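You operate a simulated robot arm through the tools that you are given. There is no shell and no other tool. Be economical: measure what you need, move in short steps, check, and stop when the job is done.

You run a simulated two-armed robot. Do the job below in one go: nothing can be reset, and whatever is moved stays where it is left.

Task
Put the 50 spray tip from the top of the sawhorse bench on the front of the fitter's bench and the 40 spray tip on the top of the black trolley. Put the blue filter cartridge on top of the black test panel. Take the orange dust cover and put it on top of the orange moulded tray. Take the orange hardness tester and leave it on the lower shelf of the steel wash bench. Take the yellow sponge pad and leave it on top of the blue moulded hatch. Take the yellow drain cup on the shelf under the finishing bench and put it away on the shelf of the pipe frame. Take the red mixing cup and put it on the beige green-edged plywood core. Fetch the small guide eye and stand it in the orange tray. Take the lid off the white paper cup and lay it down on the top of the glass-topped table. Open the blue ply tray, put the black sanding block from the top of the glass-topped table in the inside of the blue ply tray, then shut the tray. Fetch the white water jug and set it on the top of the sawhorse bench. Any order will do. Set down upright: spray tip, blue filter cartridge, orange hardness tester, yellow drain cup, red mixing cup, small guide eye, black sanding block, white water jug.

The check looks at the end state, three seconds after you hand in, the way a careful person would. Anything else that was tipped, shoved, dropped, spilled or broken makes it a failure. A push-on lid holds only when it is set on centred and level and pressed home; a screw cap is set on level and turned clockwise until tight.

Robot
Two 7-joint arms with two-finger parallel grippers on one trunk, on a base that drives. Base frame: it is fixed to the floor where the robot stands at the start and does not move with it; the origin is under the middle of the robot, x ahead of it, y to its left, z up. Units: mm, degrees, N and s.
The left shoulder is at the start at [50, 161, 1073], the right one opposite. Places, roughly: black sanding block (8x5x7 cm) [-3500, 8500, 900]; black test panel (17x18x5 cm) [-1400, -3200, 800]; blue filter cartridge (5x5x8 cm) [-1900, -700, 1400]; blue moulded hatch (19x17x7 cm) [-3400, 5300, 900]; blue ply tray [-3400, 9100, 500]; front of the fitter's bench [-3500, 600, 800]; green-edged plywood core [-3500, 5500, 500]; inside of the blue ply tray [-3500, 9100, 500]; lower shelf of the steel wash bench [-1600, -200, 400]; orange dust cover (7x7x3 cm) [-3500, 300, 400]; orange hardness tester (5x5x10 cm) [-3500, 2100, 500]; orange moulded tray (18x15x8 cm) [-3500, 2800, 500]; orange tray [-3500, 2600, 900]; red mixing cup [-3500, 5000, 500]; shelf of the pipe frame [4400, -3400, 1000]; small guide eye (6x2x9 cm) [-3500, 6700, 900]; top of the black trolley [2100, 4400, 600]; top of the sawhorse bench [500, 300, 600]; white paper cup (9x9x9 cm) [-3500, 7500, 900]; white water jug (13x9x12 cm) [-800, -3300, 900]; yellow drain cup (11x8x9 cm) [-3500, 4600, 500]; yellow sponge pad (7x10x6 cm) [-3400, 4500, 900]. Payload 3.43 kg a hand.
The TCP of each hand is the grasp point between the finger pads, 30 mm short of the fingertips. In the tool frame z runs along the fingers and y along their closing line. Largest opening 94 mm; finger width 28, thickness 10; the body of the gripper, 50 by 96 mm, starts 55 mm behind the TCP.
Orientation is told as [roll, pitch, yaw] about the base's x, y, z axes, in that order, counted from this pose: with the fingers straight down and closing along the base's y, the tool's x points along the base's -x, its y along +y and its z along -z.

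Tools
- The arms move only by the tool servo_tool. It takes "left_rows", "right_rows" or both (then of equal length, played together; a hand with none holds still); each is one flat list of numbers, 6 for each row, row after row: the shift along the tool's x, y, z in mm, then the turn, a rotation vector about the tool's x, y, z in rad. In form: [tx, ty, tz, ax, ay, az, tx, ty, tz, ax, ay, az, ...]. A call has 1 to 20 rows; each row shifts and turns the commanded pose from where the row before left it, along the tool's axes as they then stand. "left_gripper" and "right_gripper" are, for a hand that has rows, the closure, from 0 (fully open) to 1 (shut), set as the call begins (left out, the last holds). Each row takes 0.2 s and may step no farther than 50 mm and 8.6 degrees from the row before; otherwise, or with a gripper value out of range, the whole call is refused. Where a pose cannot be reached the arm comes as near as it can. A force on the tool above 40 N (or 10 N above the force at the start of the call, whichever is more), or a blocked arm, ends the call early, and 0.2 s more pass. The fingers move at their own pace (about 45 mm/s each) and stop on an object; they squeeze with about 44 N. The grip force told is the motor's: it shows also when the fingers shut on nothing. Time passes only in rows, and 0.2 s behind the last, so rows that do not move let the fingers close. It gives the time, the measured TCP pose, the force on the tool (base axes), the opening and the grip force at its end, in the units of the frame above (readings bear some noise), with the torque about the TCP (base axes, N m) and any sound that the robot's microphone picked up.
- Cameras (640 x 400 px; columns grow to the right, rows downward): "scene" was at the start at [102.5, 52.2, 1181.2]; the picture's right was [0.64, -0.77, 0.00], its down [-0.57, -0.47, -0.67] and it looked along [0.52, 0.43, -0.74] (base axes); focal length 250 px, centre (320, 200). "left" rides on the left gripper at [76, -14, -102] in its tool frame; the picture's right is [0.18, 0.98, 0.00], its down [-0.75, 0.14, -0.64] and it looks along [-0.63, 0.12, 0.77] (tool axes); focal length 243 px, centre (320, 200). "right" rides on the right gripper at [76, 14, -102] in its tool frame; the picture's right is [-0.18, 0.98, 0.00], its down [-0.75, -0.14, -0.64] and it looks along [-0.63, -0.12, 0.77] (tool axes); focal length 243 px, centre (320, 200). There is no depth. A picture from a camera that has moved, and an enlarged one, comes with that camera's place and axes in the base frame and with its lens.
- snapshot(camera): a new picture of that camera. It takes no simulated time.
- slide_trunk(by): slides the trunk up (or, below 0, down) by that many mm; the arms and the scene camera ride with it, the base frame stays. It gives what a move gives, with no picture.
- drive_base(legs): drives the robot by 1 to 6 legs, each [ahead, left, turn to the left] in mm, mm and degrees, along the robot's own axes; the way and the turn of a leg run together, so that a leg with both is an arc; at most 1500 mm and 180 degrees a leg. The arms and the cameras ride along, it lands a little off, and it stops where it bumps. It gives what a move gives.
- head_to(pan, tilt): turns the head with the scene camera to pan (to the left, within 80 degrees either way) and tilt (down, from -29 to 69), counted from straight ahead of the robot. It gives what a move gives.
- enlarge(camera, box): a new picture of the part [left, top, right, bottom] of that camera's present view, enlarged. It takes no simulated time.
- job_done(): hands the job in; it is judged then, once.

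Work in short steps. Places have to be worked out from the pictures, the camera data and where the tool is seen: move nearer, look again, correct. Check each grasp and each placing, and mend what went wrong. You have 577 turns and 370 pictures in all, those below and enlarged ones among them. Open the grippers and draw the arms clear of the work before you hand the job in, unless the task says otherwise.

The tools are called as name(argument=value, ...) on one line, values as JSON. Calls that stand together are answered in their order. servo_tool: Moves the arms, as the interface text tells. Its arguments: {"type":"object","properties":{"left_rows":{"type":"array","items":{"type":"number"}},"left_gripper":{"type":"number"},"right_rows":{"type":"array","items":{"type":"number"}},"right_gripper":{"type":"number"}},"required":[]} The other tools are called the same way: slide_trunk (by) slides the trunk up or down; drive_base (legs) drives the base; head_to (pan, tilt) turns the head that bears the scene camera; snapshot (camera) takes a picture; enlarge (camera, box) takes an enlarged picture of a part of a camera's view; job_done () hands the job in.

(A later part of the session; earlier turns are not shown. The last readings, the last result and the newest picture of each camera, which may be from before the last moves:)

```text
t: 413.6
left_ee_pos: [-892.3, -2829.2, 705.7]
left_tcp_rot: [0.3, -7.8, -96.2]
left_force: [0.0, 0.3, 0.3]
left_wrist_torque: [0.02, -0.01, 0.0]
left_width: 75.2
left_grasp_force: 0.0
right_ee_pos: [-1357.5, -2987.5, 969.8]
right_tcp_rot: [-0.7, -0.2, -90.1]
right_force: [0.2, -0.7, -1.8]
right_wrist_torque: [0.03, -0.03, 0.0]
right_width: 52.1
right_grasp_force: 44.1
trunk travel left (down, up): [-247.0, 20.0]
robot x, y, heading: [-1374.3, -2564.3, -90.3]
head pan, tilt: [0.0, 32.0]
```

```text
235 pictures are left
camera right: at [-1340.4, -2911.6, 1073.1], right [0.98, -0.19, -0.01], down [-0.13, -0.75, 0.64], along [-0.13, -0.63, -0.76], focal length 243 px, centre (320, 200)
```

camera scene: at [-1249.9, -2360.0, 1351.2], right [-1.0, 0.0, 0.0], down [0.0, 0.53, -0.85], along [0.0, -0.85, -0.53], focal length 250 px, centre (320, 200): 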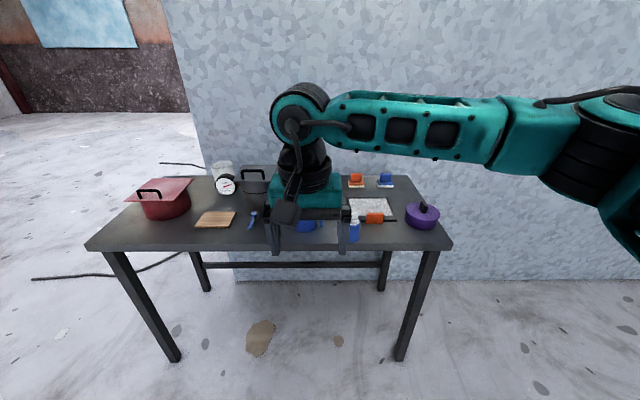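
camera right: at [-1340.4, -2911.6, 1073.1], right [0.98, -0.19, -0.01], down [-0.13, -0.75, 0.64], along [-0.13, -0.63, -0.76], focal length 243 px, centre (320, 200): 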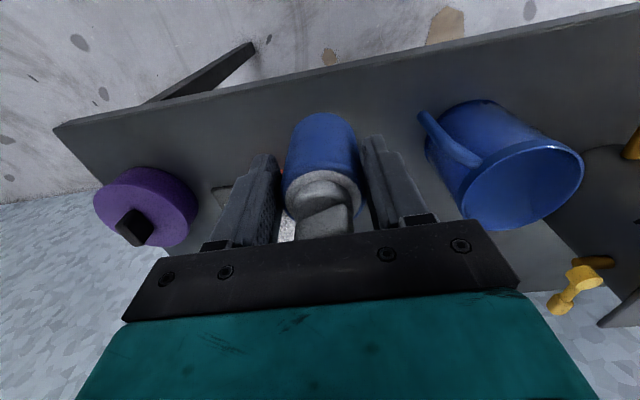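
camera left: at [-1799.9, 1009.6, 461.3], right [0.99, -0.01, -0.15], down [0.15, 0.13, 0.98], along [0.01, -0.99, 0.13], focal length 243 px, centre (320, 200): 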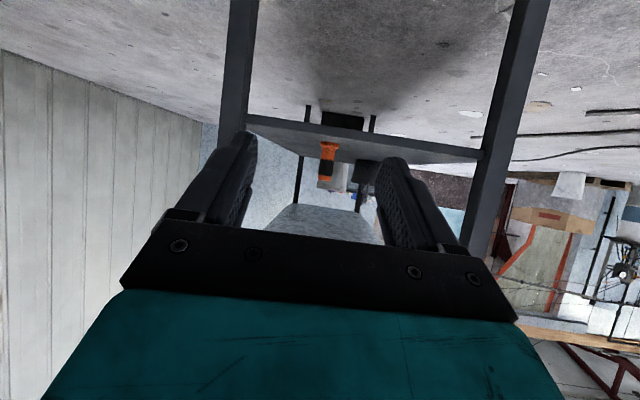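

Held. Move over the panel: shift right 95 and forward 60 by hand, then drive 125.

servo_tool(right_rows=[-15, -24, -5, 0, 0, 0, -15, -24, -5, 0, 0, 0, -15, -24, 0, 0, 0, 0, -15, -22, 0, 0, 0, 0, 0, 0, 0, 0, 0, 0])

drive_base(legs=[[125, 0, 0]])

snapshot(camera="right")

snapshot(camera="scene")

```text
t: 414.8
left_ee_pos: [-891.6, -2829.5, 705.2]
left_tcp_rot: [0.2, -7.8, -96.1]
left_force: [0.2, -0.5, 0.0]
left_wrist_torque: [0.02, -0.04, -0.02]
left_width: 75.0
left_grasp_force: 0.0
right_ee_pos: [-1451.3, -3047.5, 981.6]
right_tcp_rot: [-0.6, -0.1, -90.0]
right_force: [0.0, 0.8, -1.0]
right_wrist_torque: [0.01, 0.01, -0.04]
right_width: 51.8
right_grasp_force: 43.6
trunk travel left (down, up): [-247.0, 20.0]
robot x, y, heading: [-1370.7, -2564.4, -90.3]
head pan, tilt: [0.0, 32.0]
```

```text
t: 416.1
left_ee_pos: [-892.0, -2930.2, 704.5]
left_tcp_rot: [-0.1, -6.8, -95.9]
left_force: [-0.1, 0.3, 0.6]
left_wrist_torque: [-0.01, -0.02, 0.01]
left_width: 75.3
left_grasp_force: 0.1
right_ee_pos: [-1451.2, -3155.5, 982.2]
right_tcp_rot: [-0.7, -0.2, -90.0]
right_force: [1.1, 0.1, -1.2]
right_wrist_torque: [0.0, 0.01, 0.0]
right_width: 52.0
right_grasp_force: 43.8
trunk travel left (down, up): [-247.0, 20.0]
robot x, y, heading: [-1371.6, -2671.4, -90.2]
head pan, tilt: [0.0, 32.0]
stopped in leg 1: the force on the tool passed its limit (the readings are from after the stop); the commanded pose is now the measured one
```

```text
234 pictures are left
camera right: at [-1434.9, -3078.5, 1083.1], right [0.98, -0.18, -0.01], down [-0.13, -0.75, 0.64], along [-0.13, -0.63, -0.76], focal length 243 px, centre (320, 200)
```

right: 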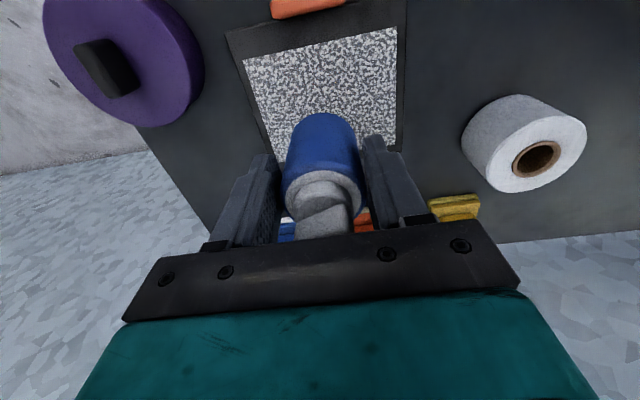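

```text
233 pictures are left
camera scene: at [-1370.6, -2800.6, 1351.1], right [-1.0, 0.0, 0.0], down [0.0, 0.53, -0.85], along [0.0, -0.85, -0.53], focal length 250 px, centre (320, 200)
```

scene: 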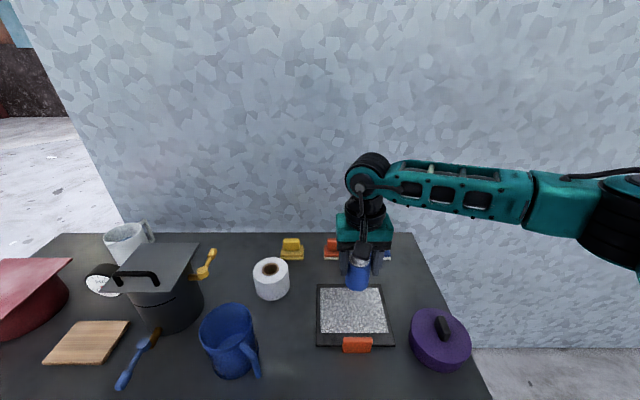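

The left hand brushed the table edge, which stopped the drive, but the cartridge is already over the panel centre (-1448,-3164). Lower to contact.

servo_tool(right_rows=[-4, 0, 30, 0, 0, 0, -4, 0, 30, 0, 0, 0, 0, 0, 25, 0, 0, 0, 0, 0, 4, 0, 0, 0, 0, 0, 4, 0, 0, 0, 0, 0, 4, 0, 0, 0, 0, 0, 0, 0, 0, 0])

servo_tool(right_rows=[0, 0, 3, 0, 0, 0, 0, 0, 3, 0, 0, 0, 0, 0, 3, 0, 0, 0, 0, 0, 3, 0, 0, 0, 0, 0, 0, 0, 0, 0])

```text
t: 417.6
left_ee_pos: [-891.2, -2931.2, 704.4]
left_tcp_rot: [0.0, -6.8, -96.1]
left_force: [0.7, 0.3, -0.2]
left_wrist_torque: [-0.03, 0.0, 0.02]
left_width: 75.0
left_grasp_force: 0.1
right_ee_pos: [-1452.9, -3163.1, 884.6]
right_tcp_rot: [-0.8, -0.1, -90.0]
right_force: [0.2, -0.8, -1.5]
right_wrist_torque: [-0.01, 0.0, 0.0]
right_width: 51.8
right_grasp_force: 43.7
trunk travel left (down, up): [-247.0, 20.0]
robot x, y, heading: [-1375.8, -2675.0, -89.9]
head pan, tilt: [0.0, 32.0]
```

```text
t: 418.8
left_ee_pos: [-890.8, -2930.3, 702.9]
left_tcp_rot: [0.0, -6.8, -95.9]
left_force: [0.3, -0.8, -0.6]
left_wrist_torque: [0.02, 0.03, 0.02]
left_width: 74.8
left_grasp_force: 0.0
right_ee_pos: [-1451.5, -3167.7, 879.0]
right_tcp_rot: [-0.5, -0.7, -90.0]
right_force: [-0.6, 1.9, 15.0]
right_wrist_torque: [0.02, -0.01, 0.03]
right_width: 51.5
right_grasp_force: 44.5
trunk travel left (down, up): [-247.0, 20.0]
robot x, y, heading: [-1376.4, -2668.8, -90.1]
head pan, tilt: [0.0, 32.0]
stopped in row 5 (right hand): the force on the tool passed its limit (the readings are from after the stop); the commanded pose is now the measured one
```

Contact at 879. Relieve slightly and release, then rise.

servo_tool(right_rows=[0, 0, -1, 0, 0, 0, 0, 0, 0, 0, 0, 0, 0, 0, 0, 0, 0, 0, 0, 0, 0, 0, 0, 0], right_gripper=0.25)

servo_tool(right_rows=[0, 0, -20, 0, 0, 0, 0, 0, -40, 0, 0, 0, 0, 0, -40, 0, 0, 0, 0, 0, -40, 0, 0, 0])

snapshot(camera="right")

```text
t: 419.8
left_ee_pos: [-890.9, -2932.0, 703.9]
left_tcp_rot: [0.0, -6.8, -95.9]
left_force: [0.0, 0.4, -0.5]
left_wrist_torque: [0.01, -0.02, 0.0]
left_width: 75.2
left_grasp_force: 0.2
right_ee_pos: [-1452.5, -3167.0, 877.4]
right_tcp_rot: [-0.6, -0.5, -90.0]
right_force: [-0.1, 0.5, 0.3]
right_wrist_torque: [0.01, 0.01, 0.01]
right_width: 70.3
right_grasp_force: 0.1
trunk travel left (down, up): [-247.0, 20.0]
robot x, y, heading: [-1373.0, -2672.3, -90.0]
head pan, tilt: [0.0, 32.0]
```

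```text
t: 420.8
left_ee_pos: [-891.3, -2931.4, 703.0]
left_tcp_rot: [-0.1, -6.8, -96.0]
left_force: [0.5, 0.1, -0.2]
left_wrist_torque: [0.0, 0.03, 0.0]
left_width: 75.0
left_grasp_force: 0.0
right_ee_pos: [-1450.1, -3165.4, 1015.8]
right_tcp_rot: [-0.5, -0.4, -90.0]
right_force: [-0.1, -1.1, 0.0]
right_wrist_torque: [-0.01, -0.02, 0.02]
right_width: 70.7
right_grasp_force: 0.0
trunk travel left (down, up): [-247.0, 20.0]
robot x, y, heading: [-1371.3, -2675.7, -90.4]
head pan, tilt: [0.0, 32.0]
```

```text
232 pictures are left
camera right: at [-1434.9, -3088.4, 1117.3], right [0.98, -0.18, -0.01], down [-0.14, -0.75, 0.65], along [-0.13, -0.64, -0.76], focal length 243 px, centre (320, 200)
```

right: 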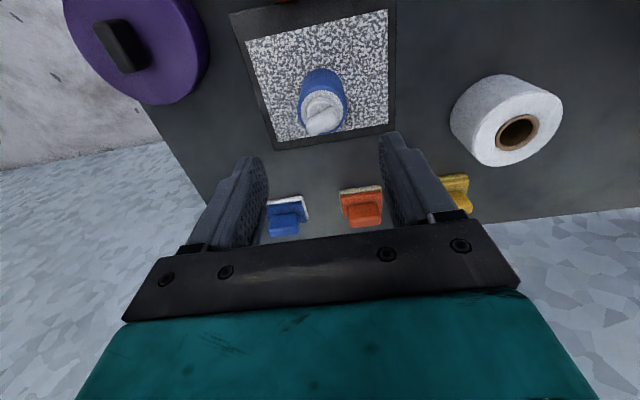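

The cartridge stands on the panel. Next the white jug at the table's back-left; shift over and look at it from above.

drive_base(legs=[[-150, 0, 0], [0, 620, 0]])

servo_tool(right_rows=[0, 0, -30, 0, -0.12, 0, 0, 0, -30, 0, -0.12, 0, 0, 0, 0, 0, -0.12, 0, 0, 0, 0, 0, -0.12, 0, 0, 0, 0, 0, -0.12, 0, 0, 0, 0, 0, -0.1, 0, 0, 0, 0, 0, 0, 0], right_gripper=0)

snapshot(camera="right")

snapshot(camera="scene")

```text
t: 425.4
left_ee_pos: [-249.2, -2775.0, 703.4]
left_tcp_rot: [-0.1, -6.7, -95.7]
left_force: [-0.9, -0.7, 0.2]
left_wrist_torque: [-0.02, -0.02, 0.01]
left_width: 75.1
left_grasp_force: 0.0
right_ee_pos: [-806.3, -3012.6, 1015.4]
right_tcp_rot: [-0.6, -0.6, -89.7]
right_force: [0.0, 0.1, 0.6]
right_wrist_torque: [0.0, 0.06, -0.01]
right_width: 70.4
right_grasp_force: 0.0
trunk travel left (down, up): [-247.0, 20.0]
robot x, y, heading: [-735.1, -2520.8, -89.4]
head pan, tilt: [0.0, 32.0]
```

```text
t: 427.0
left_ee_pos: [-248.6, -2773.6, 705.4]
left_tcp_rot: [-0.1, -6.9, -95.5]
left_force: [0.0, 0.1, -0.1]
left_wrist_torque: [0.0, 0.0, 0.0]
left_width: 74.8
left_grasp_force: 0.1
right_ee_pos: [-805.5, -3007.9, 1075.0]
right_tcp_rot: [-0.6, -40.8, -89.1]
right_force: [-0.2, -0.2, 0.0]
right_wrist_torque: [0.02, 0.03, 0.02]
right_width: 94.0
right_grasp_force: 0.1
trunk travel left (down, up): [-247.0, 20.0]
robot x, y, heading: [-731.8, -2518.2, -89.4]
head pan, tilt: [0.0, 32.0]
```

```text
231 pictures are left
camera right: at [-791.7, -2883.4, 1102.3], right [0.98, -0.13, 0.11], down [-0.13, -0.15, 0.98], along [-0.11, -0.98, -0.17], focal length 243 px, centre (320, 200)
```

right: 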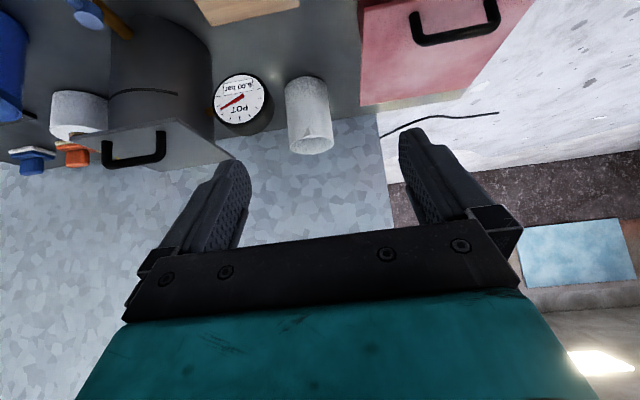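

```text
230 pictures are left
camera scene: at [-729.1, -2646.7, 1351.1], right [-1.0, -0.01, 0.0], down [0.0, 0.53, -0.85], along [0.01, -0.85, -0.53], focal length 250 px, centre (320, 200)
```

scene: 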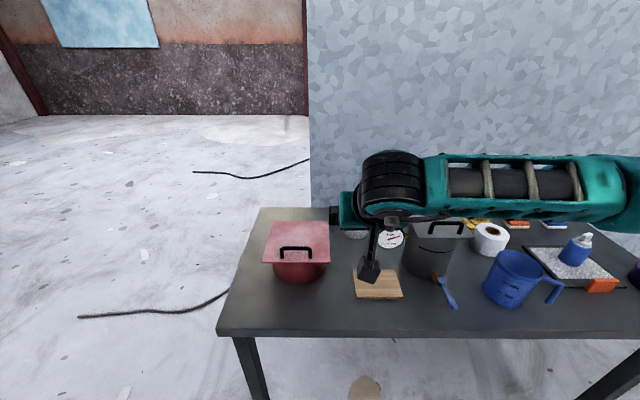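

Jug ≈ (-838,-3306), ~85 mm wide, spout facing me, with a gap to the gauge. Drive 130 closer and align in x, staying high.

drive_base(legs=[[130, -25, -0.6]])

snapshot(camera="right")

```text
t: 428.3
left_ee_pos: [-276.6, -2909.3, 704.1]
left_tcp_rot: [0.1, -6.7, -96.3]
left_force: [-0.2, -0.4, 0.1]
left_wrist_torque: [0.01, 0.02, 0.02]
left_width: 75.2
left_grasp_force: 0.0
right_ee_pos: [-836.2, -3137.4, 1074.7]
right_tcp_rot: [-0.7, -40.6, -90.0]
right_force: [-0.7, 0.5, 0.3]
right_wrist_torque: [0.01, 0.02, 0.01]
right_width: 94.0
right_grasp_force: 0.1
trunk travel left (down, up): [-247.0, 20.0]
robot x, y, heading: [-756.8, -2647.0, -90.6]
head pan, tilt: [0.0, 32.0]
```

```text
229 pictures are left
camera right: at [-821.0, -3012.4, 1102.3], right [0.98, -0.15, 0.11], down [-0.13, -0.15, 0.98], along [-0.13, -0.98, -0.17], focal length 243 px, centre (320, 200)
```

right: 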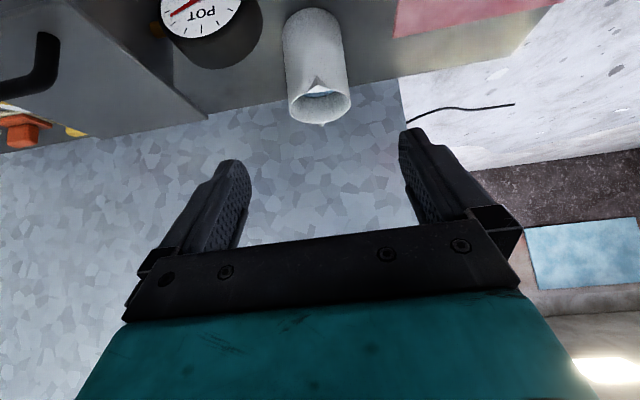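

Jug axis ≈ (-845,-3310). Descend in front of it first.

servo_tool(right_rows=[13.6, -1.8, 33.7, 0, 0, 0, 13.6, -1.8, 33.7, 0, 0, 0, 13.6, -1.8, 33.7, 0, 0, 0, 13.6, -1.8, 33.7, 0, 0, 0, 13.6, -1.8, 33.7, 0, 0, 0, 0, 0, 0, 0, 0, 0])

snapshot(camera="right")

```text
t: 429.1
left_ee_pos: [-277.7, -2909.0, 703.6]
left_tcp_rot: [0.1, -6.9, -96.3]
left_force: [-0.4, -1.0, -0.2]
left_wrist_torque: [0.03, 0.05, 0.02]
left_width: 74.9
left_grasp_force: 0.0
right_ee_pos: [-841.8, -3168.3, 974.8]
right_tcp_rot: [-1.0, -41.0, -89.7]
right_force: [0.7, 6.0, 7.1]
right_wrist_torque: [0.13, 0.42, -0.37]
right_width: 93.7
right_grasp_force: 0.1
trunk travel left (down, up): [-247.0, 20.0]
robot x, y, heading: [-753.4, -2649.6, -90.5]
head pan, tilt: [0.0, 32.0]
stopped in row 4 (right hand): the force on the tool passed its limit (the readings are from after the stop); the commanded pose is now the measured one
```

```text
228 pictures are left
camera right: at [-826.0, -3043.6, 1002.4], right [0.98, -0.14, 0.11], down [-0.13, -0.15, 0.98], along [-0.13, -0.98, -0.16], focal length 243 px, centre (320, 200)
```

right: 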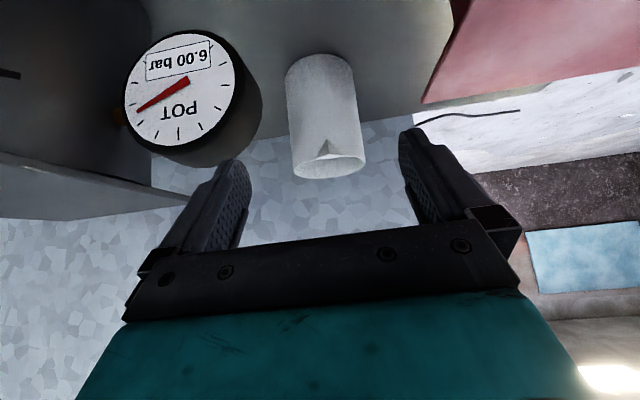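

The left finger touched the gauge, which sticks out toward me. Go back up and approach from above instead.

servo_tool(right_rows=[-13, 0, -15, 0, 0, 0, -13, 0, -15, 0, 0, 0, -13, 0, -15, 0, 0, 0, 0, 0, 0, 0, 0, 0])

snapshot(camera="right")

snapshot(camera="scene")

```text
t: 430.1
left_ee_pos: [-278.4, -2910.6, 703.3]
left_tcp_rot: [0.1, -6.8, -96.2]
left_force: [-0.2, 0.2, 0.1]
left_wrist_torque: [0.04, 0.0, -0.04]
left_width: 75.0
left_grasp_force: 0.0
right_ee_pos: [-843.3, -3168.0, 1033.5]
right_tcp_rot: [-0.9, -41.1, -89.7]
right_force: [0.0, 0.7, 0.5]
right_wrist_torque: [-0.01, 0.01, -0.02]
right_width: 94.0
right_grasp_force: 0.0
trunk travel left (down, up): [-247.0, 20.0]
robot x, y, heading: [-758.3, -2648.7, -90.4]
head pan, tilt: [0.0, 32.0]
```

```text
227 pictures are left
camera right: at [-825.8, -3042.6, 1060.9], right [0.98, -0.15, 0.11], down [-0.13, -0.15, 0.98], along [-0.13, -0.98, -0.16], focal length 243 px, centre (320, 200)
```

right: 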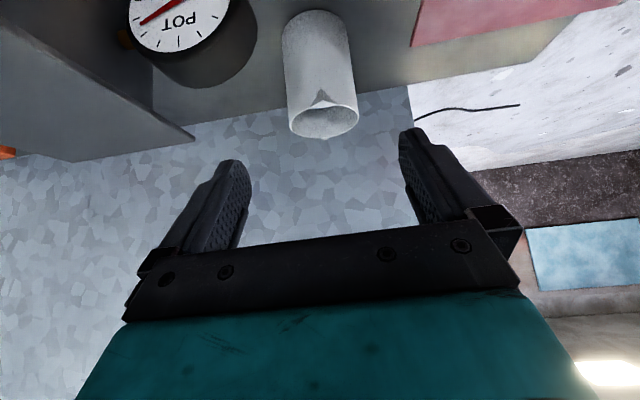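

```text
226 pictures are left
camera scene: at [-755.3, -2775.9, 1351.1], right [-1.0, 0.01, 0.0], down [0.0, 0.53, -0.85], along [-0.01, -0.85, -0.53], focal length 250 px, centre (320, 200)
```

scene: 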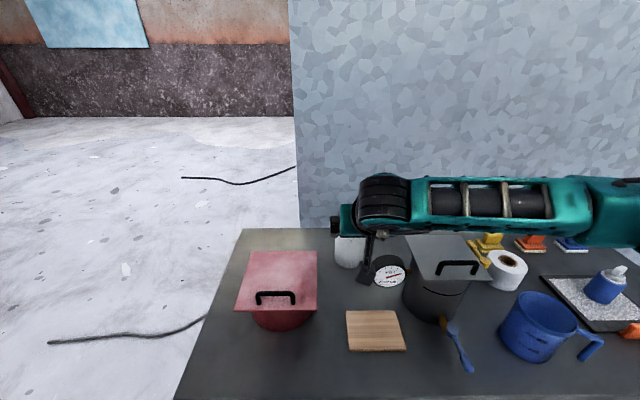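

Check the gauge hasn't been disturbed.

enlarge(camera="scene", box=[320, 220, 480, 330])

```text
3.64 times, centred on (400, 275) of scene
camera zoom: at [-755.3, -2775.9, 1351.1], right [-1.0, 0.01, 0.0], down [0.0, 0.53, -0.85], along [-0.01, -0.85, -0.53], focal length 911 px, centre (29, -73)
```

zoom: 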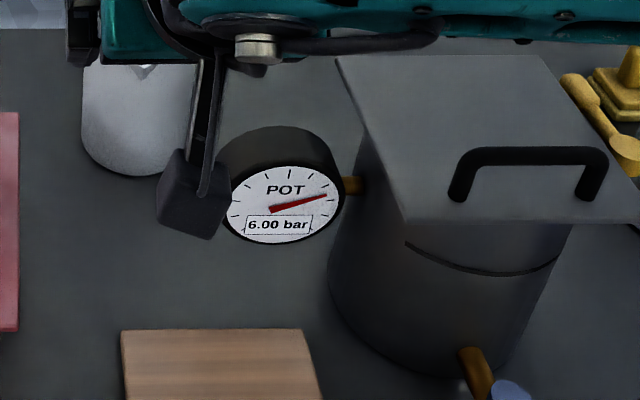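

Gauge is fixed on the pot and undisturbed. Move forward above the jug.

servo_tool(right_rows=[-24, 0, 20.6, 0, 0, 0, -24, 0, 20.6, 0, 0, 0, -24, 0, 20.6, 0, 0, 0, -24, 0, 20.6, 0, 0, 0, 0, 0, 0, 0, 0, 0])

snapshot(camera="right")

```text
t: 431.3
left_ee_pos: [-277.9, -2910.2, 704.3]
left_tcp_rot: [0.0, -6.9, -96.3]
left_force: [0.8, -0.2, -0.1]
left_wrist_torque: [-0.01, -0.01, -0.01]
left_width: 75.1
left_grasp_force: 0.1
right_ee_pos: [-844.3, -3295.1, 1035.1]
right_tcp_rot: [-0.9, -41.1, -89.7]
right_force: [-0.2, 0.5, 0.4]
right_wrist_torque: [0.02, 0.01, -0.04]
right_width: 93.7
right_grasp_force: 0.0
trunk travel left (down, up): [-247.0, 20.0]
robot x, y, heading: [-754.6, -2648.0, -90.5]
head pan, tilt: [0.0, 32.0]
```

```text
224 pictures are left
camera right: at [-828.5, -3170.4, 1062.4], right [0.98, -0.14, 0.11], down [-0.13, -0.15, 0.98], along [-0.13, -0.98, -0.16], focal length 243 px, centre (320, 200)
```

right: 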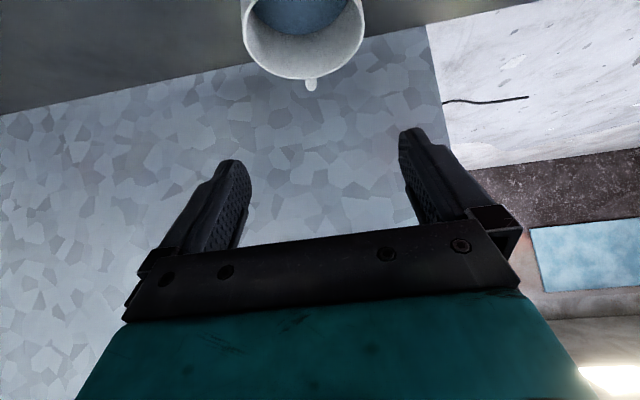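

Jug axis at (-845,-3307). Descend straddling it.

servo_tool(right_rows=[19, 0, 20, 0, 0, 0, 19, 0, 21, 0, 0, 0, 19, 0, 21, 0, 0, 0, 19, 0, 21, 0, 0, 0, 0, 0, 0, 0, 0, 0])

snapshot(camera="right")

```text
t: 432.5
left_ee_pos: [-277.6, -2909.9, 705.3]
left_tcp_rot: [-0.1, -6.7, -96.2]
left_force: [-0.3, -0.5, 0.2]
left_wrist_torque: [0.03, -0.01, 0.0]
left_width: 75.2
left_grasp_force: 0.0
right_ee_pos: [-845.5, -3291.2, 923.1]
right_tcp_rot: [-0.9, -41.1, -89.7]
right_force: [-0.5, 0.2, -0.5]
right_wrist_torque: [0.0, -0.01, 0.01]
right_width: 94.1
right_grasp_force: 0.1
trunk travel left (down, up): [-247.0, 20.0]
robot x, y, heading: [-757.6, -2648.2, -90.7]
head pan, tilt: [0.0, 32.0]
```

```text
223 pictures are left
camera right: at [-829.0, -3167.0, 949.6], right [0.98, -0.14, 0.11], down [-0.13, -0.15, 0.98], along [-0.13, -0.98, -0.16], focal length 243 px, centre (320, 200)
```

right: 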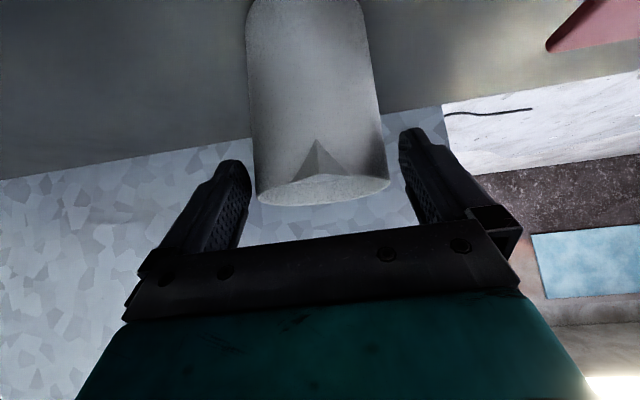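

Well centred. Lower 28 more and close.

servo_tool(right_rows=[9, -1, 10.5, 0, 0, 0, 9, 0, 10.5, 0, 0, 0, 0, 0, 0, 0, 0, 0])

servo_tool(right_rows=[0, 0, 0, 0, 0, 0, 0, 0, 0, 0, 0, 0, 0, 0, 0, 0, 0, 0], right_gripper=1)

snapshot(camera="right")

```text
t: 433.3
left_ee_pos: [-275.7, -2909.8, 703.1]
left_tcp_rot: [0.0, -6.9, -96.3]
left_force: [-0.3, -0.4, -0.4]
left_wrist_torque: [-0.01, 0.02, -0.01]
left_width: 75.4
left_grasp_force: 0.2
right_ee_pos: [-847.2, -3292.3, 895.2]
right_tcp_rot: [-0.9, -41.1, -89.7]
right_force: [0.3, -0.2, -0.5]
right_wrist_torque: [0.02, 0.0, -0.01]
right_width: 94.0
right_grasp_force: 0.1
trunk travel left (down, up): [-247.0, 20.0]
robot x, y, heading: [-756.8, -2643.8, -90.6]
head pan, tilt: [0.0, 32.0]
```

```text
t: 434.1
left_ee_pos: [-277.7, -2910.8, 703.1]
left_tcp_rot: [-0.1, -6.9, -96.3]
left_force: [0.6, -0.3, -0.7]
left_wrist_torque: [0.01, 0.03, 0.01]
left_width: 75.4
left_grasp_force: 0.1
right_ee_pos: [-846.4, -3292.9, 895.1]
right_tcp_rot: [-0.9, -41.0, -89.8]
right_force: [0.7, -0.6, 0.3]
right_wrist_torque: [-0.03, -0.04, -0.03]
right_width: 84.0
right_grasp_force: 43.5
trunk travel left (down, up): [-247.0, 20.0]
robot x, y, heading: [-759.8, -2647.7, -90.4]
head pan, tilt: [0.0, 32.0]
```

```text
222 pictures are left
camera right: at [-830.5, -3168.1, 921.5], right [0.98, -0.15, 0.11], down [-0.13, -0.15, 0.98], along [-0.13, -0.98, -0.16], focal length 243 px, centre (320, 200)
```

right: 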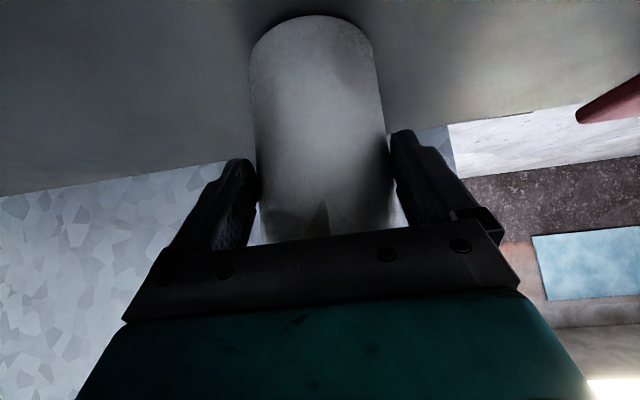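

Gripped at 84 mm. Lift slowly and check.

servo_tool(right_rows=[-3, 0, -4, 0, 0, 0, -7, 0, -8, 0, 0, 0, -7, 0, -8, 0, 0, 0, 0, 0, 0, 0, 0, 0])

snapshot(camera="right")

```text
t: 435.1
left_ee_pos: [-276.5, -2909.3, 703.9]
left_tcp_rot: [0.0, -6.8, -96.3]
left_force: [0.0, 0.7, 0.6]
left_wrist_torque: [0.0, 0.0, -0.05]
left_width: 75.1
left_grasp_force: 0.1
right_ee_pos: [-845.8, -3292.2, 920.5]
right_tcp_rot: [-0.9, -41.0, -89.8]
right_force: [-0.5, -0.3, -0.6]
right_wrist_torque: [0.04, 0.02, 0.04]
right_width: 84.2
right_grasp_force: 44.5
trunk travel left (down, up): [-247.0, 20.0]
robot x, y, heading: [-754.6, -2649.4, -90.5]
head pan, tilt: [0.0, 32.0]
```

```text
221 pictures are left
camera right: at [-829.8, -3167.2, 947.7], right [0.98, -0.15, 0.11], down [-0.13, -0.15, 0.98], along [-0.13, -0.98, -0.16], focal length 243 px, centre (320, 200)
```

right: 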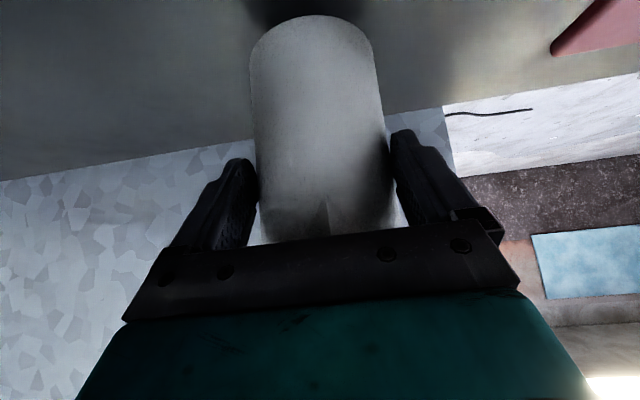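

Lifted level. Raise further and back away.

servo_tool(right_rows=[-18, 0, -21, 0, 0, 0, -18, 0, -21, 0, 0, 0, -18, 0, -21, 0, 0, 0, -18, 0, -21, 0, 0, 0, -18, 0, -21, 0, 0, 0, 0, 0, 0, 0, 0, 0])

drive_base(legs=[[-700, 0, 0]])

snapshot(camera="scene")

```text
t: 436.5
left_ee_pos: [-276.4, -2910.0, 704.4]
left_tcp_rot: [0.0, -6.8, -96.2]
left_force: [-0.1, 1.0, 1.1]
left_wrist_torque: [0.02, 0.01, -0.01]
left_width: 75.1
left_grasp_force: 0.1
right_ee_pos: [-842.9, -3292.3, 1058.6]
right_tcp_rot: [-0.8, -40.8, -89.8]
right_force: [-0.4, -0.6, -1.3]
right_wrist_torque: [0.05, 0.02, 0.03]
right_width: 84.2
right_grasp_force: 43.9
trunk travel left (down, up): [-247.0, 20.0]
robot x, y, heading: [-755.2, -2648.8, -90.6]
head pan, tilt: [0.0, 32.0]
```

```text
t: 440.3
left_ee_pos: [-271.8, -2221.0, 704.3]
left_tcp_rot: [0.0, -6.7, -96.4]
left_force: [1.0, -0.4, -0.4]
left_wrist_torque: [0.0, 0.0, 0.0]
left_width: 75.3
left_grasp_force: 0.2
right_ee_pos: [-838.4, -2601.5, 1058.4]
right_tcp_rot: [-1.0, -41.0, -89.8]
right_force: [-0.1, 0.1, -1.4]
right_wrist_torque: [0.04, -0.02, 0.04]
right_width: 83.9
right_grasp_force: 43.6
trunk travel left (down, up): [-247.0, 20.0]
robot x, y, heading: [-750.7, -1956.0, -90.6]
head pan, tilt: [0.0, 32.0]
```

```text
220 pictures are left
camera scene: at [-750.3, -2084.7, 1351.2], right [-1.0, 0.01, 0.0], down [0.0, 0.53, -0.85], along [-0.01, -0.85, -0.53], focal length 250 px, centre (320, 200)
```

scene: 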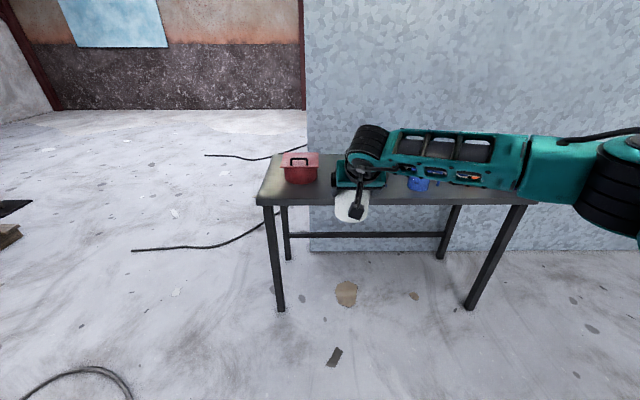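

Jug held level. Check the floor cables to the east before driving to the sawhorse bench.

head_to(pan=75, tilt=30)

snapshot(camera="scene")

```text
t: 441.8
left_ee_pos: [-270.8, -2219.7, 704.3]
left_tcp_rot: [0.0, -6.9, -96.4]
left_force: [-0.4, -0.4, 0.1]
left_wrist_torque: [0.01, 0.03, 0.01]
left_width: 75.0
left_grasp_force: 0.0
right_ee_pos: [-839.0, -2600.8, 1058.3]
right_tcp_rot: [-0.9, -41.0, -89.7]
right_force: [-0.1, -0.1, -0.9]
right_wrist_torque: [0.03, 0.01, 0.03]
right_width: 84.0
right_grasp_force: 44.0
trunk travel left (down, up): [-247.0, 20.0]
robot x, y, heading: [-750.5, -1956.1, -90.7]
head pan, tilt: [75.0, 30.0]
```

```text
219 pictures are left
camera scene: at [-662.4, -2019.6, 1354.3], right [-0.27, -0.96, 0.0], down [-0.48, 0.13, -0.87], along [0.83, -0.23, -0.5], focal length 250 px, centre (320, 200)
```

scene: 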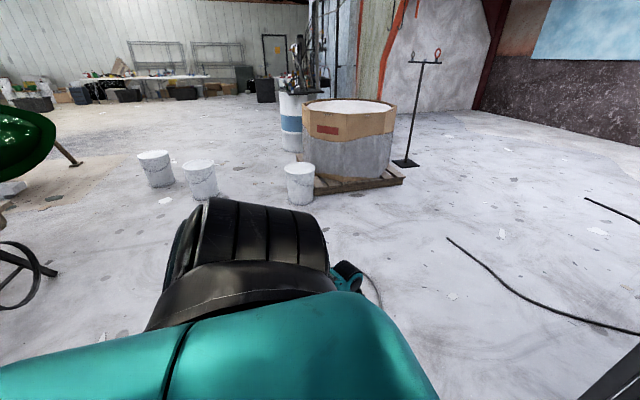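

Go back north along x≈-950, then turn to face the sawhorse bench.

drive_base(legs=[[0, -200, 0.7], [-1350, 0, 0], [-1300, 0, 0], [0, 0, 90]])

head_to(pan=-20, tilt=25)

snapshot(camera="scene")

```text
t: 459.6
left_ee_pos: [-728.6, 1139.3, 704.3]
left_tcp_rot: [0.1, -6.7, -4.3]
left_force: [-0.4, 0.1, 0.2]
left_wrist_torque: [0.0, 0.01, -0.03]
left_width: 75.2
left_grasp_force: 0.0
right_ee_pos: [-328.2, 586.3, 1058.0]
right_tcp_rot: [-0.9, -40.8, 2.1]
right_force: [0.1, -0.5, -2.0]
right_wrist_torque: [0.03, 0.05, -0.02]
right_width: 84.1
right_grasp_force: 43.8
trunk travel left (down, up): [-247.0, 20.0]
robot x, y, heading: [-978.3, 650.8, 1.5]
head pan, tilt: [75.0, 30.0]
```

```text
t: 461.3
left_ee_pos: [-727.4, 1140.1, 704.0]
left_tcp_rot: [0.0, -6.9, -4.5]
left_force: [0.6, 0.0, -0.8]
left_wrist_torque: [-0.02, 0.0, -0.01]
left_width: 75.1
left_grasp_force: 0.0
right_ee_pos: [-328.1, 586.3, 1057.5]
right_tcp_rot: [-0.9, -40.9, 2.1]
right_force: [-0.1, 0.1, -1.6]
right_wrist_torque: [-0.01, 0.02, 0.02]
right_width: 83.9
right_grasp_force: 43.9
trunk travel left (down, up): [-247.0, 20.0]
robot x, y, heading: [-981.4, 651.2, 1.5]
head pan, tilt: [-20.0, 25.0]
```

```text
218 pictures are left
camera scene: at [-845.8, 625.1, 1362.2], right [-0.32, -0.95, 0.0], down [-0.4, 0.13, -0.91], along [0.86, -0.29, -0.42], focal length 250 px, centre (320, 200)
```

scene: 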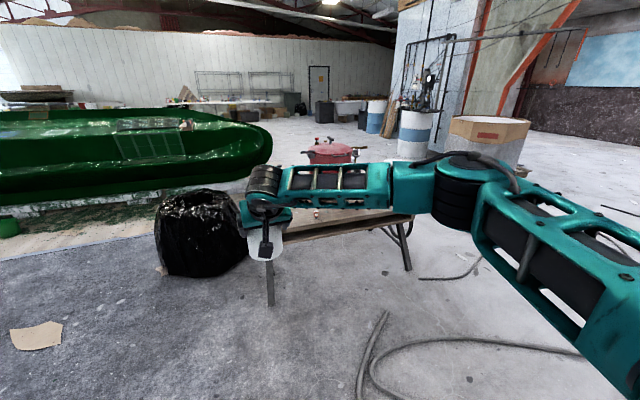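

Drive over ground I've already covered: to (-440,150), then toward the bench.

drive_base(legs=[[540, 0, -1.5], [0, -490, 0], [180, 0, 0]])

slide_trunk(by=-200)

head_to(pan=10, tilt=40)

snapshot(camera="scene")

snapshot(camera="right")

```text
t: 468.1
left_ee_pos: [12.4, 649.9, 704.2]
left_tcp_rot: [-0.1, -6.8, -5.4]
left_force: [-0.2, -0.2, -0.6]
left_wrist_torque: [0.02, 0.02, -0.01]
left_width: 75.2
left_grasp_force: 0.0
right_ee_pos: [404.0, 91.4, 1058.0]
right_tcp_rot: [-0.9, -40.9, 1.2]
right_force: [0.4, -0.7, -0.6]
right_wrist_torque: [0.01, 0.06, 0.0]
right_width: 83.7
right_grasp_force: 43.9
trunk travel left (down, up): [-247.0, 20.0]
robot x, y, heading: [-245.3, 166.5, 0.7]
head pan, tilt: [-20.0, 25.0]
```

```text
t: 470.2
left_ee_pos: [11.8, 650.7, 502.9]
left_tcp_rot: [0.0, -6.8, -5.4]
left_force: [-0.2, -0.2, -0.1]
left_wrist_torque: [0.03, 0.01, 0.0]
left_width: 75.3
left_grasp_force: 0.1
right_ee_pos: [402.2, 91.9, 857.9]
right_tcp_rot: [-0.9, -40.9, 1.3]
right_force: [0.1, 0.0, -1.0]
right_wrist_torque: [0.01, 0.06, 0.03]
right_width: 84.1
right_grasp_force: 43.7
trunk travel left (down, up): [-47.0, 220.0]
robot x, y, heading: [-246.7, 162.0, 0.5]
head pan, tilt: [-20.0, 25.0]
```

```text
t: 471.2
left_ee_pos: [10.7, 650.6, 503.8]
left_tcp_rot: [0.0, -6.9, -5.3]
left_force: [0.4, 1.0, -0.5]
left_wrist_torque: [0.01, 0.02, 0.0]
left_width: 75.4
left_grasp_force: 0.0
right_ee_pos: [402.6, 93.1, 858.4]
right_tcp_rot: [-0.9, -40.9, 1.2]
right_force: [-0.2, 0.7, -0.7]
right_wrist_torque: [-0.01, 0.04, -0.01]
right_width: 84.1
right_grasp_force: 43.8
trunk travel left (down, up): [-47.0, 220.0]
robot x, y, heading: [-241.1, 167.2, 0.6]
head pan, tilt: [10.0, 40.0]
```

```text
217 pictures are left
camera scene: at [-117.3, 184.7, 1138.9], right [0.18, -0.98, 0.0], down [-0.63, -0.12, -0.77], along [0.75, 0.14, -0.64], focal length 250 px, centre (320, 200)
```

scene: 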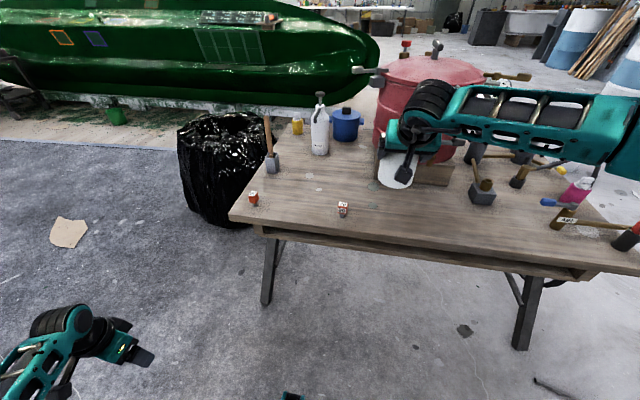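

```text
216 pictures are left
camera right: at [278.5, 104.8, 885.2], right [0.13, 0.99, 0.11], down [0.15, -0.13, 0.98], along [0.98, -0.11, -0.16], focal length 243 px, centre (320, 200)
```

right: 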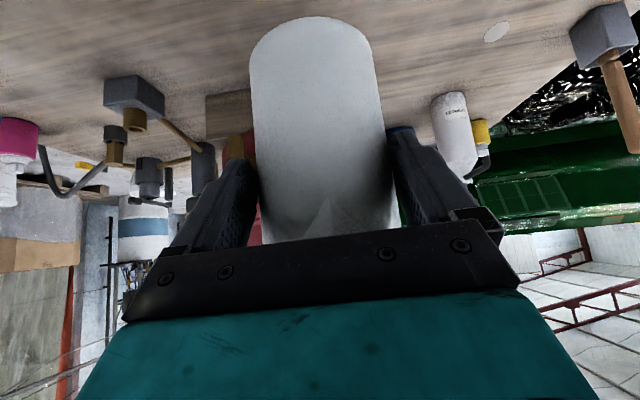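

Place it around (475, 60). Drive a bit, then lower.

drive_base(legs=[[55, -30, 0]])

servo_tool(right_rows=[22, 0, 25.5, 0, 0, 0, 22, 0, 25.5, 0, 0, 0, 22, 0, 25.5, 0, 0, 0, 22, 0, 25.5, 0, 0, 0, 0, 0, 0, 0, 0, 0])

snapshot(camera="scene")

```text
t: 472.1
left_ee_pos: [65.1, 622.2, 503.5]
left_tcp_rot: [0.0, -6.8, -5.5]
left_force: [-0.5, 0.4, -0.2]
left_wrist_torque: [0.01, 0.02, 0.01]
left_width: 75.1
left_grasp_force: 0.1
right_ee_pos: [457.1, 62.5, 858.8]
right_tcp_rot: [-0.9, -41.0, 1.2]
right_force: [0.6, 1.0, -2.5]
right_wrist_torque: [0.0, 0.01, -0.01]
right_width: 84.0
right_grasp_force: 43.9
trunk travel left (down, up): [-47.0, 220.0]
robot x, y, heading: [-184.5, 141.2, 0.6]
head pan, tilt: [10.0, 40.0]
```

```text
t: 473.4
left_ee_pos: [66.2, 621.3, 503.9]
left_tcp_rot: [-0.1, -6.8, -5.4]
left_force: [0.4, -0.3, -0.4]
left_wrist_torque: [-0.03, -0.01, -0.02]
left_width: 75.0
left_grasp_force: 0.0
right_ee_pos: [457.1, 61.3, 722.8]
right_tcp_rot: [-0.9, -40.9, 1.2]
right_force: [0.1, 0.8, -1.3]
right_wrist_torque: [-0.04, 0.05, -0.02]
right_width: 84.0
right_grasp_force: 44.0
trunk travel left (down, up): [-47.0, 220.0]
robot x, y, heading: [-191.9, 140.4, 0.4]
head pan, tilt: [10.0, 40.0]
```

```text
215 pictures are left
camera scene: at [-62.7, 155.5, 1138.9], right [0.18, -0.98, 0.0], down [-0.63, -0.12, -0.77], along [0.75, 0.14, -0.64], focal length 250 px, centre (320, 200)
```

scene: 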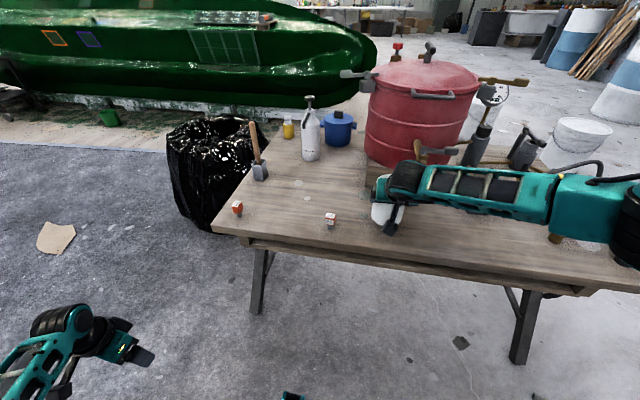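

servo_tool(right_rows=[6.5, 0, 7.5, 0, 0, 0, 2.6, 0, 3, 0, 0, 0, 2.6, 0, 3, 0, 0, 0, 2.6, 0, 3, 0, 0, 0, 2.6, 0, 3, 0, 0, 0, 2.6, 0, 3, 0, 0, 0, 0, 0, 0, 0, 0, 0])

```text
t: 474.9
left_ee_pos: [65.8, 621.5, 505.7]
left_tcp_rot: [0.0, -6.7, -5.4]
left_force: [0.2, 0.3, 0.2]
left_wrist_torque: [-0.02, -0.03, 0.02]
left_width: 75.2
left_grasp_force: 0.1
right_ee_pos: [458.9, 60.3, 693.9]
right_tcp_rot: [-1.0, -41.2, 1.1]
right_force: [0.2, -0.2, 5.5]
right_wrist_torque: [0.23, -0.05, 0.01]
right_width: 84.2
right_grasp_force: 43.6
trunk travel left (down, up): [-47.0, 220.0]
robot x, y, heading: [-187.0, 138.6, 0.5]
head pan, tilt: [10.0, 40.0]
```

Touching (z≈694). Release gently and withdraw up/back.

servo_tool(right_rows=[0, 0, 0, 0, 0, 0, 0, 0, 0, 0, 0, 0, 0, 0, 0, 0, 0, 0], right_gripper=0)

servo_tool(right_rows=[-13, 0, -15, 0, 0, 0, -26, 0, -30, 0, 0, 0, -26, 0, -30, 0, 0, 0, -26, 0, -30, 0, 0, 0, 0, 0, -40, 0, 0, 0])

snapshot(camera="right")

```text
t: 475.8
left_ee_pos: [65.9, 621.9, 503.5]
left_tcp_rot: [0.0, -6.8, -5.3]
left_force: [1.1, 0.5, -0.4]
left_wrist_torque: [0.03, 0.01, 0.0]
left_width: 75.2
left_grasp_force: 0.0
right_ee_pos: [457.7, 61.0, 693.4]
right_tcp_rot: [-0.8, -41.0, 1.2]
right_force: [-0.5, -0.7, 1.2]
right_wrist_torque: [-0.01, 0.0, 0.04]
right_width: 94.0
right_grasp_force: 0.1
trunk travel left (down, up): [-47.0, 220.0]
robot x, y, heading: [-187.9, 136.6, 0.5]
head pan, tilt: [10.0, 40.0]
```

```text
t: 476.9
left_ee_pos: [65.2, 622.3, 502.4]
left_tcp_rot: [0.1, -6.9, -5.3]
left_force: [-0.2, -0.1, 0.6]
left_wrist_torque: [-0.01, 0.0, -0.02]
left_width: 75.2
left_grasp_force: 0.1
right_ee_pos: [432.1, 61.6, 862.9]
right_tcp_rot: [-0.9, -40.9, 1.2]
right_force: [0.4, 0.2, 0.2]
right_wrist_torque: [-0.02, 0.0, -0.03]
right_width: 94.3
right_grasp_force: 0.0
trunk travel left (down, up): [-47.0, 220.0]
robot x, y, heading: [-189.9, 140.7, 0.5]
head pan, tilt: [10.0, 40.0]
```

```text
214 pictures are left
camera right: at [308.0, 75.1, 889.8], right [0.13, 0.99, 0.11], down [0.15, -0.13, 0.98], along [0.98, -0.11, -0.16], focal length 243 px, centre (320, 200)
```

right: 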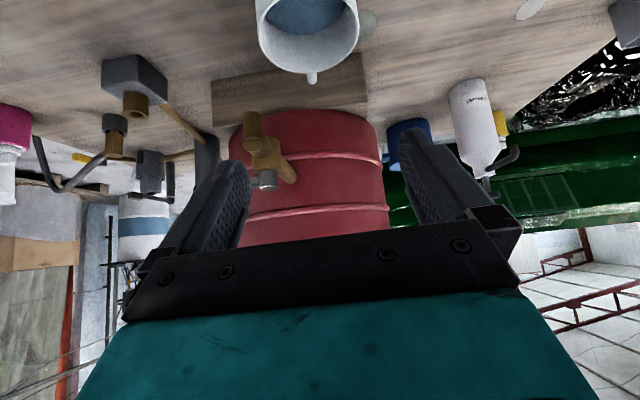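

Jug is set on the sawhorse bench. Drive to the finishing bench area around y≈4500.

drive_base(legs=[[-600, 0, 0], [0, 0, 179], [1480, 0, 0], [0, -1460, 0], [0, -1460, 0], [0, -1460, 0]])

slide_trunk(by=180)

head_to(pan=0, tilt=30)

snapshot(camera="scene")

```text
t: 489.8
left_ee_pos: [-1326.7, -346.4, 503.6]
left_tcp_rot: [0.0, -6.8, 174.1]
left_force: [-0.2, -0.1, -0.1]
left_wrist_torque: [-0.03, 0.0, 0.02]
left_width: 75.2
left_grasp_force: 0.1
right_ee_pos: [-1680.4, 213.4, 861.5]
right_tcp_rot: [-1.3, -40.0, -178.7]
right_force: [9.1, 3.2, 5.7]
right_wrist_torque: [0.03, -0.03, 0.33]
right_width: 93.8
right_grasp_force: 0.1
trunk travel left (down, up): [-47.0, 220.0]
robot x, y, heading: [-1070.7, 132.7, 179.9]
head pan, tilt: [10.0, 40.0]
stopped in leg 3: the force on the tool passed its limit (the readings are from after the stop); the commanded pose is now the measured one
```

```text
t: 491.8
left_ee_pos: [-1327.2, -347.1, 683.3]
left_tcp_rot: [0.1, -6.7, 174.0]
left_force: [-0.3, 0.0, -0.8]
left_wrist_torque: [0.01, 0.01, 0.02]
left_width: 75.4
left_grasp_force: 0.0
right_ee_pos: [-1682.6, 213.5, 1040.8]
right_tcp_rot: [-1.3, -40.0, -178.8]
right_force: [-0.3, -0.2, 0.6]
right_wrist_torque: [0.03, 0.03, 0.01]
right_width: 94.0
right_grasp_force: 0.0
trunk travel left (down, up): [-227.0, 40.0]
robot x, y, heading: [-1066.6, 134.7, 179.8]
head pan, tilt: [10.0, 40.0]
```

```text
t: 492.6
left_ee_pos: [-1327.3, -347.0, 684.0]
left_tcp_rot: [-0.1, -6.6, 174.0]
left_force: [0.3, 0.3, -0.3]
left_wrist_torque: [0.02, 0.0, 0.0]
left_width: 75.3
left_grasp_force: 0.0
right_ee_pos: [-1682.3, 213.6, 1041.2]
right_tcp_rot: [-1.3, -39.9, -178.7]
right_force: [-0.1, 0.4, 1.3]
right_wrist_torque: [-0.02, 0.01, 0.01]
right_width: 94.1
right_grasp_force: 0.0
trunk travel left (down, up): [-227.0, 40.0]
robot x, y, heading: [-1070.8, 131.8, 179.7]
head pan, tilt: [0.0, 30.0]
```

```text
213 pictures are left
camera scene: at [-1196.9, 135.0, 1334.2], right [0.0, 1.0, 0.0], down [0.5, 0.0, -0.87], along [-0.87, 0.0, -0.5], focal length 250 px, centre (320, 200)
```

scene: 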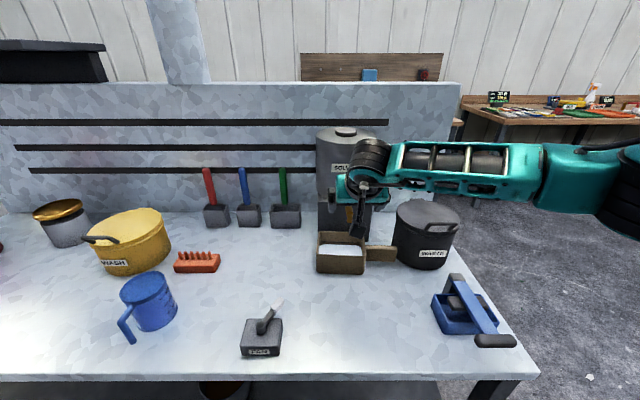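

I misjudged: the hand ran over the wash bench and touched the tan box. Inspect closely what happened.

enlarge(camera="scene", box=[280, 180, 480, 305])

snapshot(camera="right")

```text
3.20 times, centred on (380, 242) of scene
camera zoom: at [-1196.9, 135.0, 1334.2], right [0.0, 1.0, 0.0], down [0.5, 0.0, -0.87], along [-0.87, 0.0, -0.5], focal length 801 px, centre (128, 64)
```

zoom: 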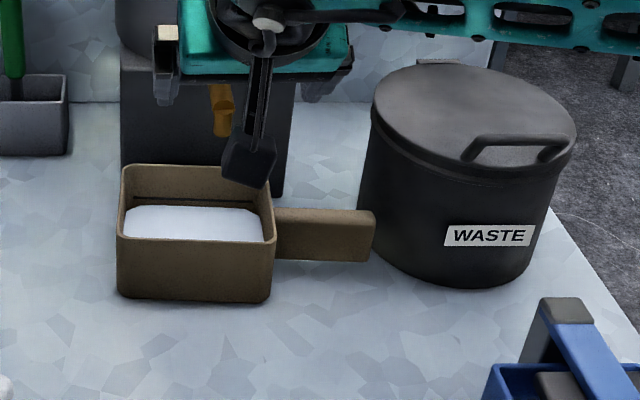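

```text
211 pictures are left
camera right: at [-1557.1, 200.5, 1070.2], right [-0.13, -0.99, 0.1], down [-0.17, 0.12, 0.98], along [-0.98, 0.11, -0.18], focal length 243 px, centre (320, 200)
```

right: 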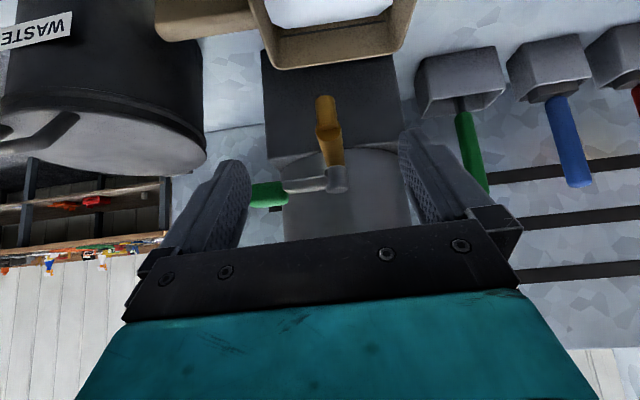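

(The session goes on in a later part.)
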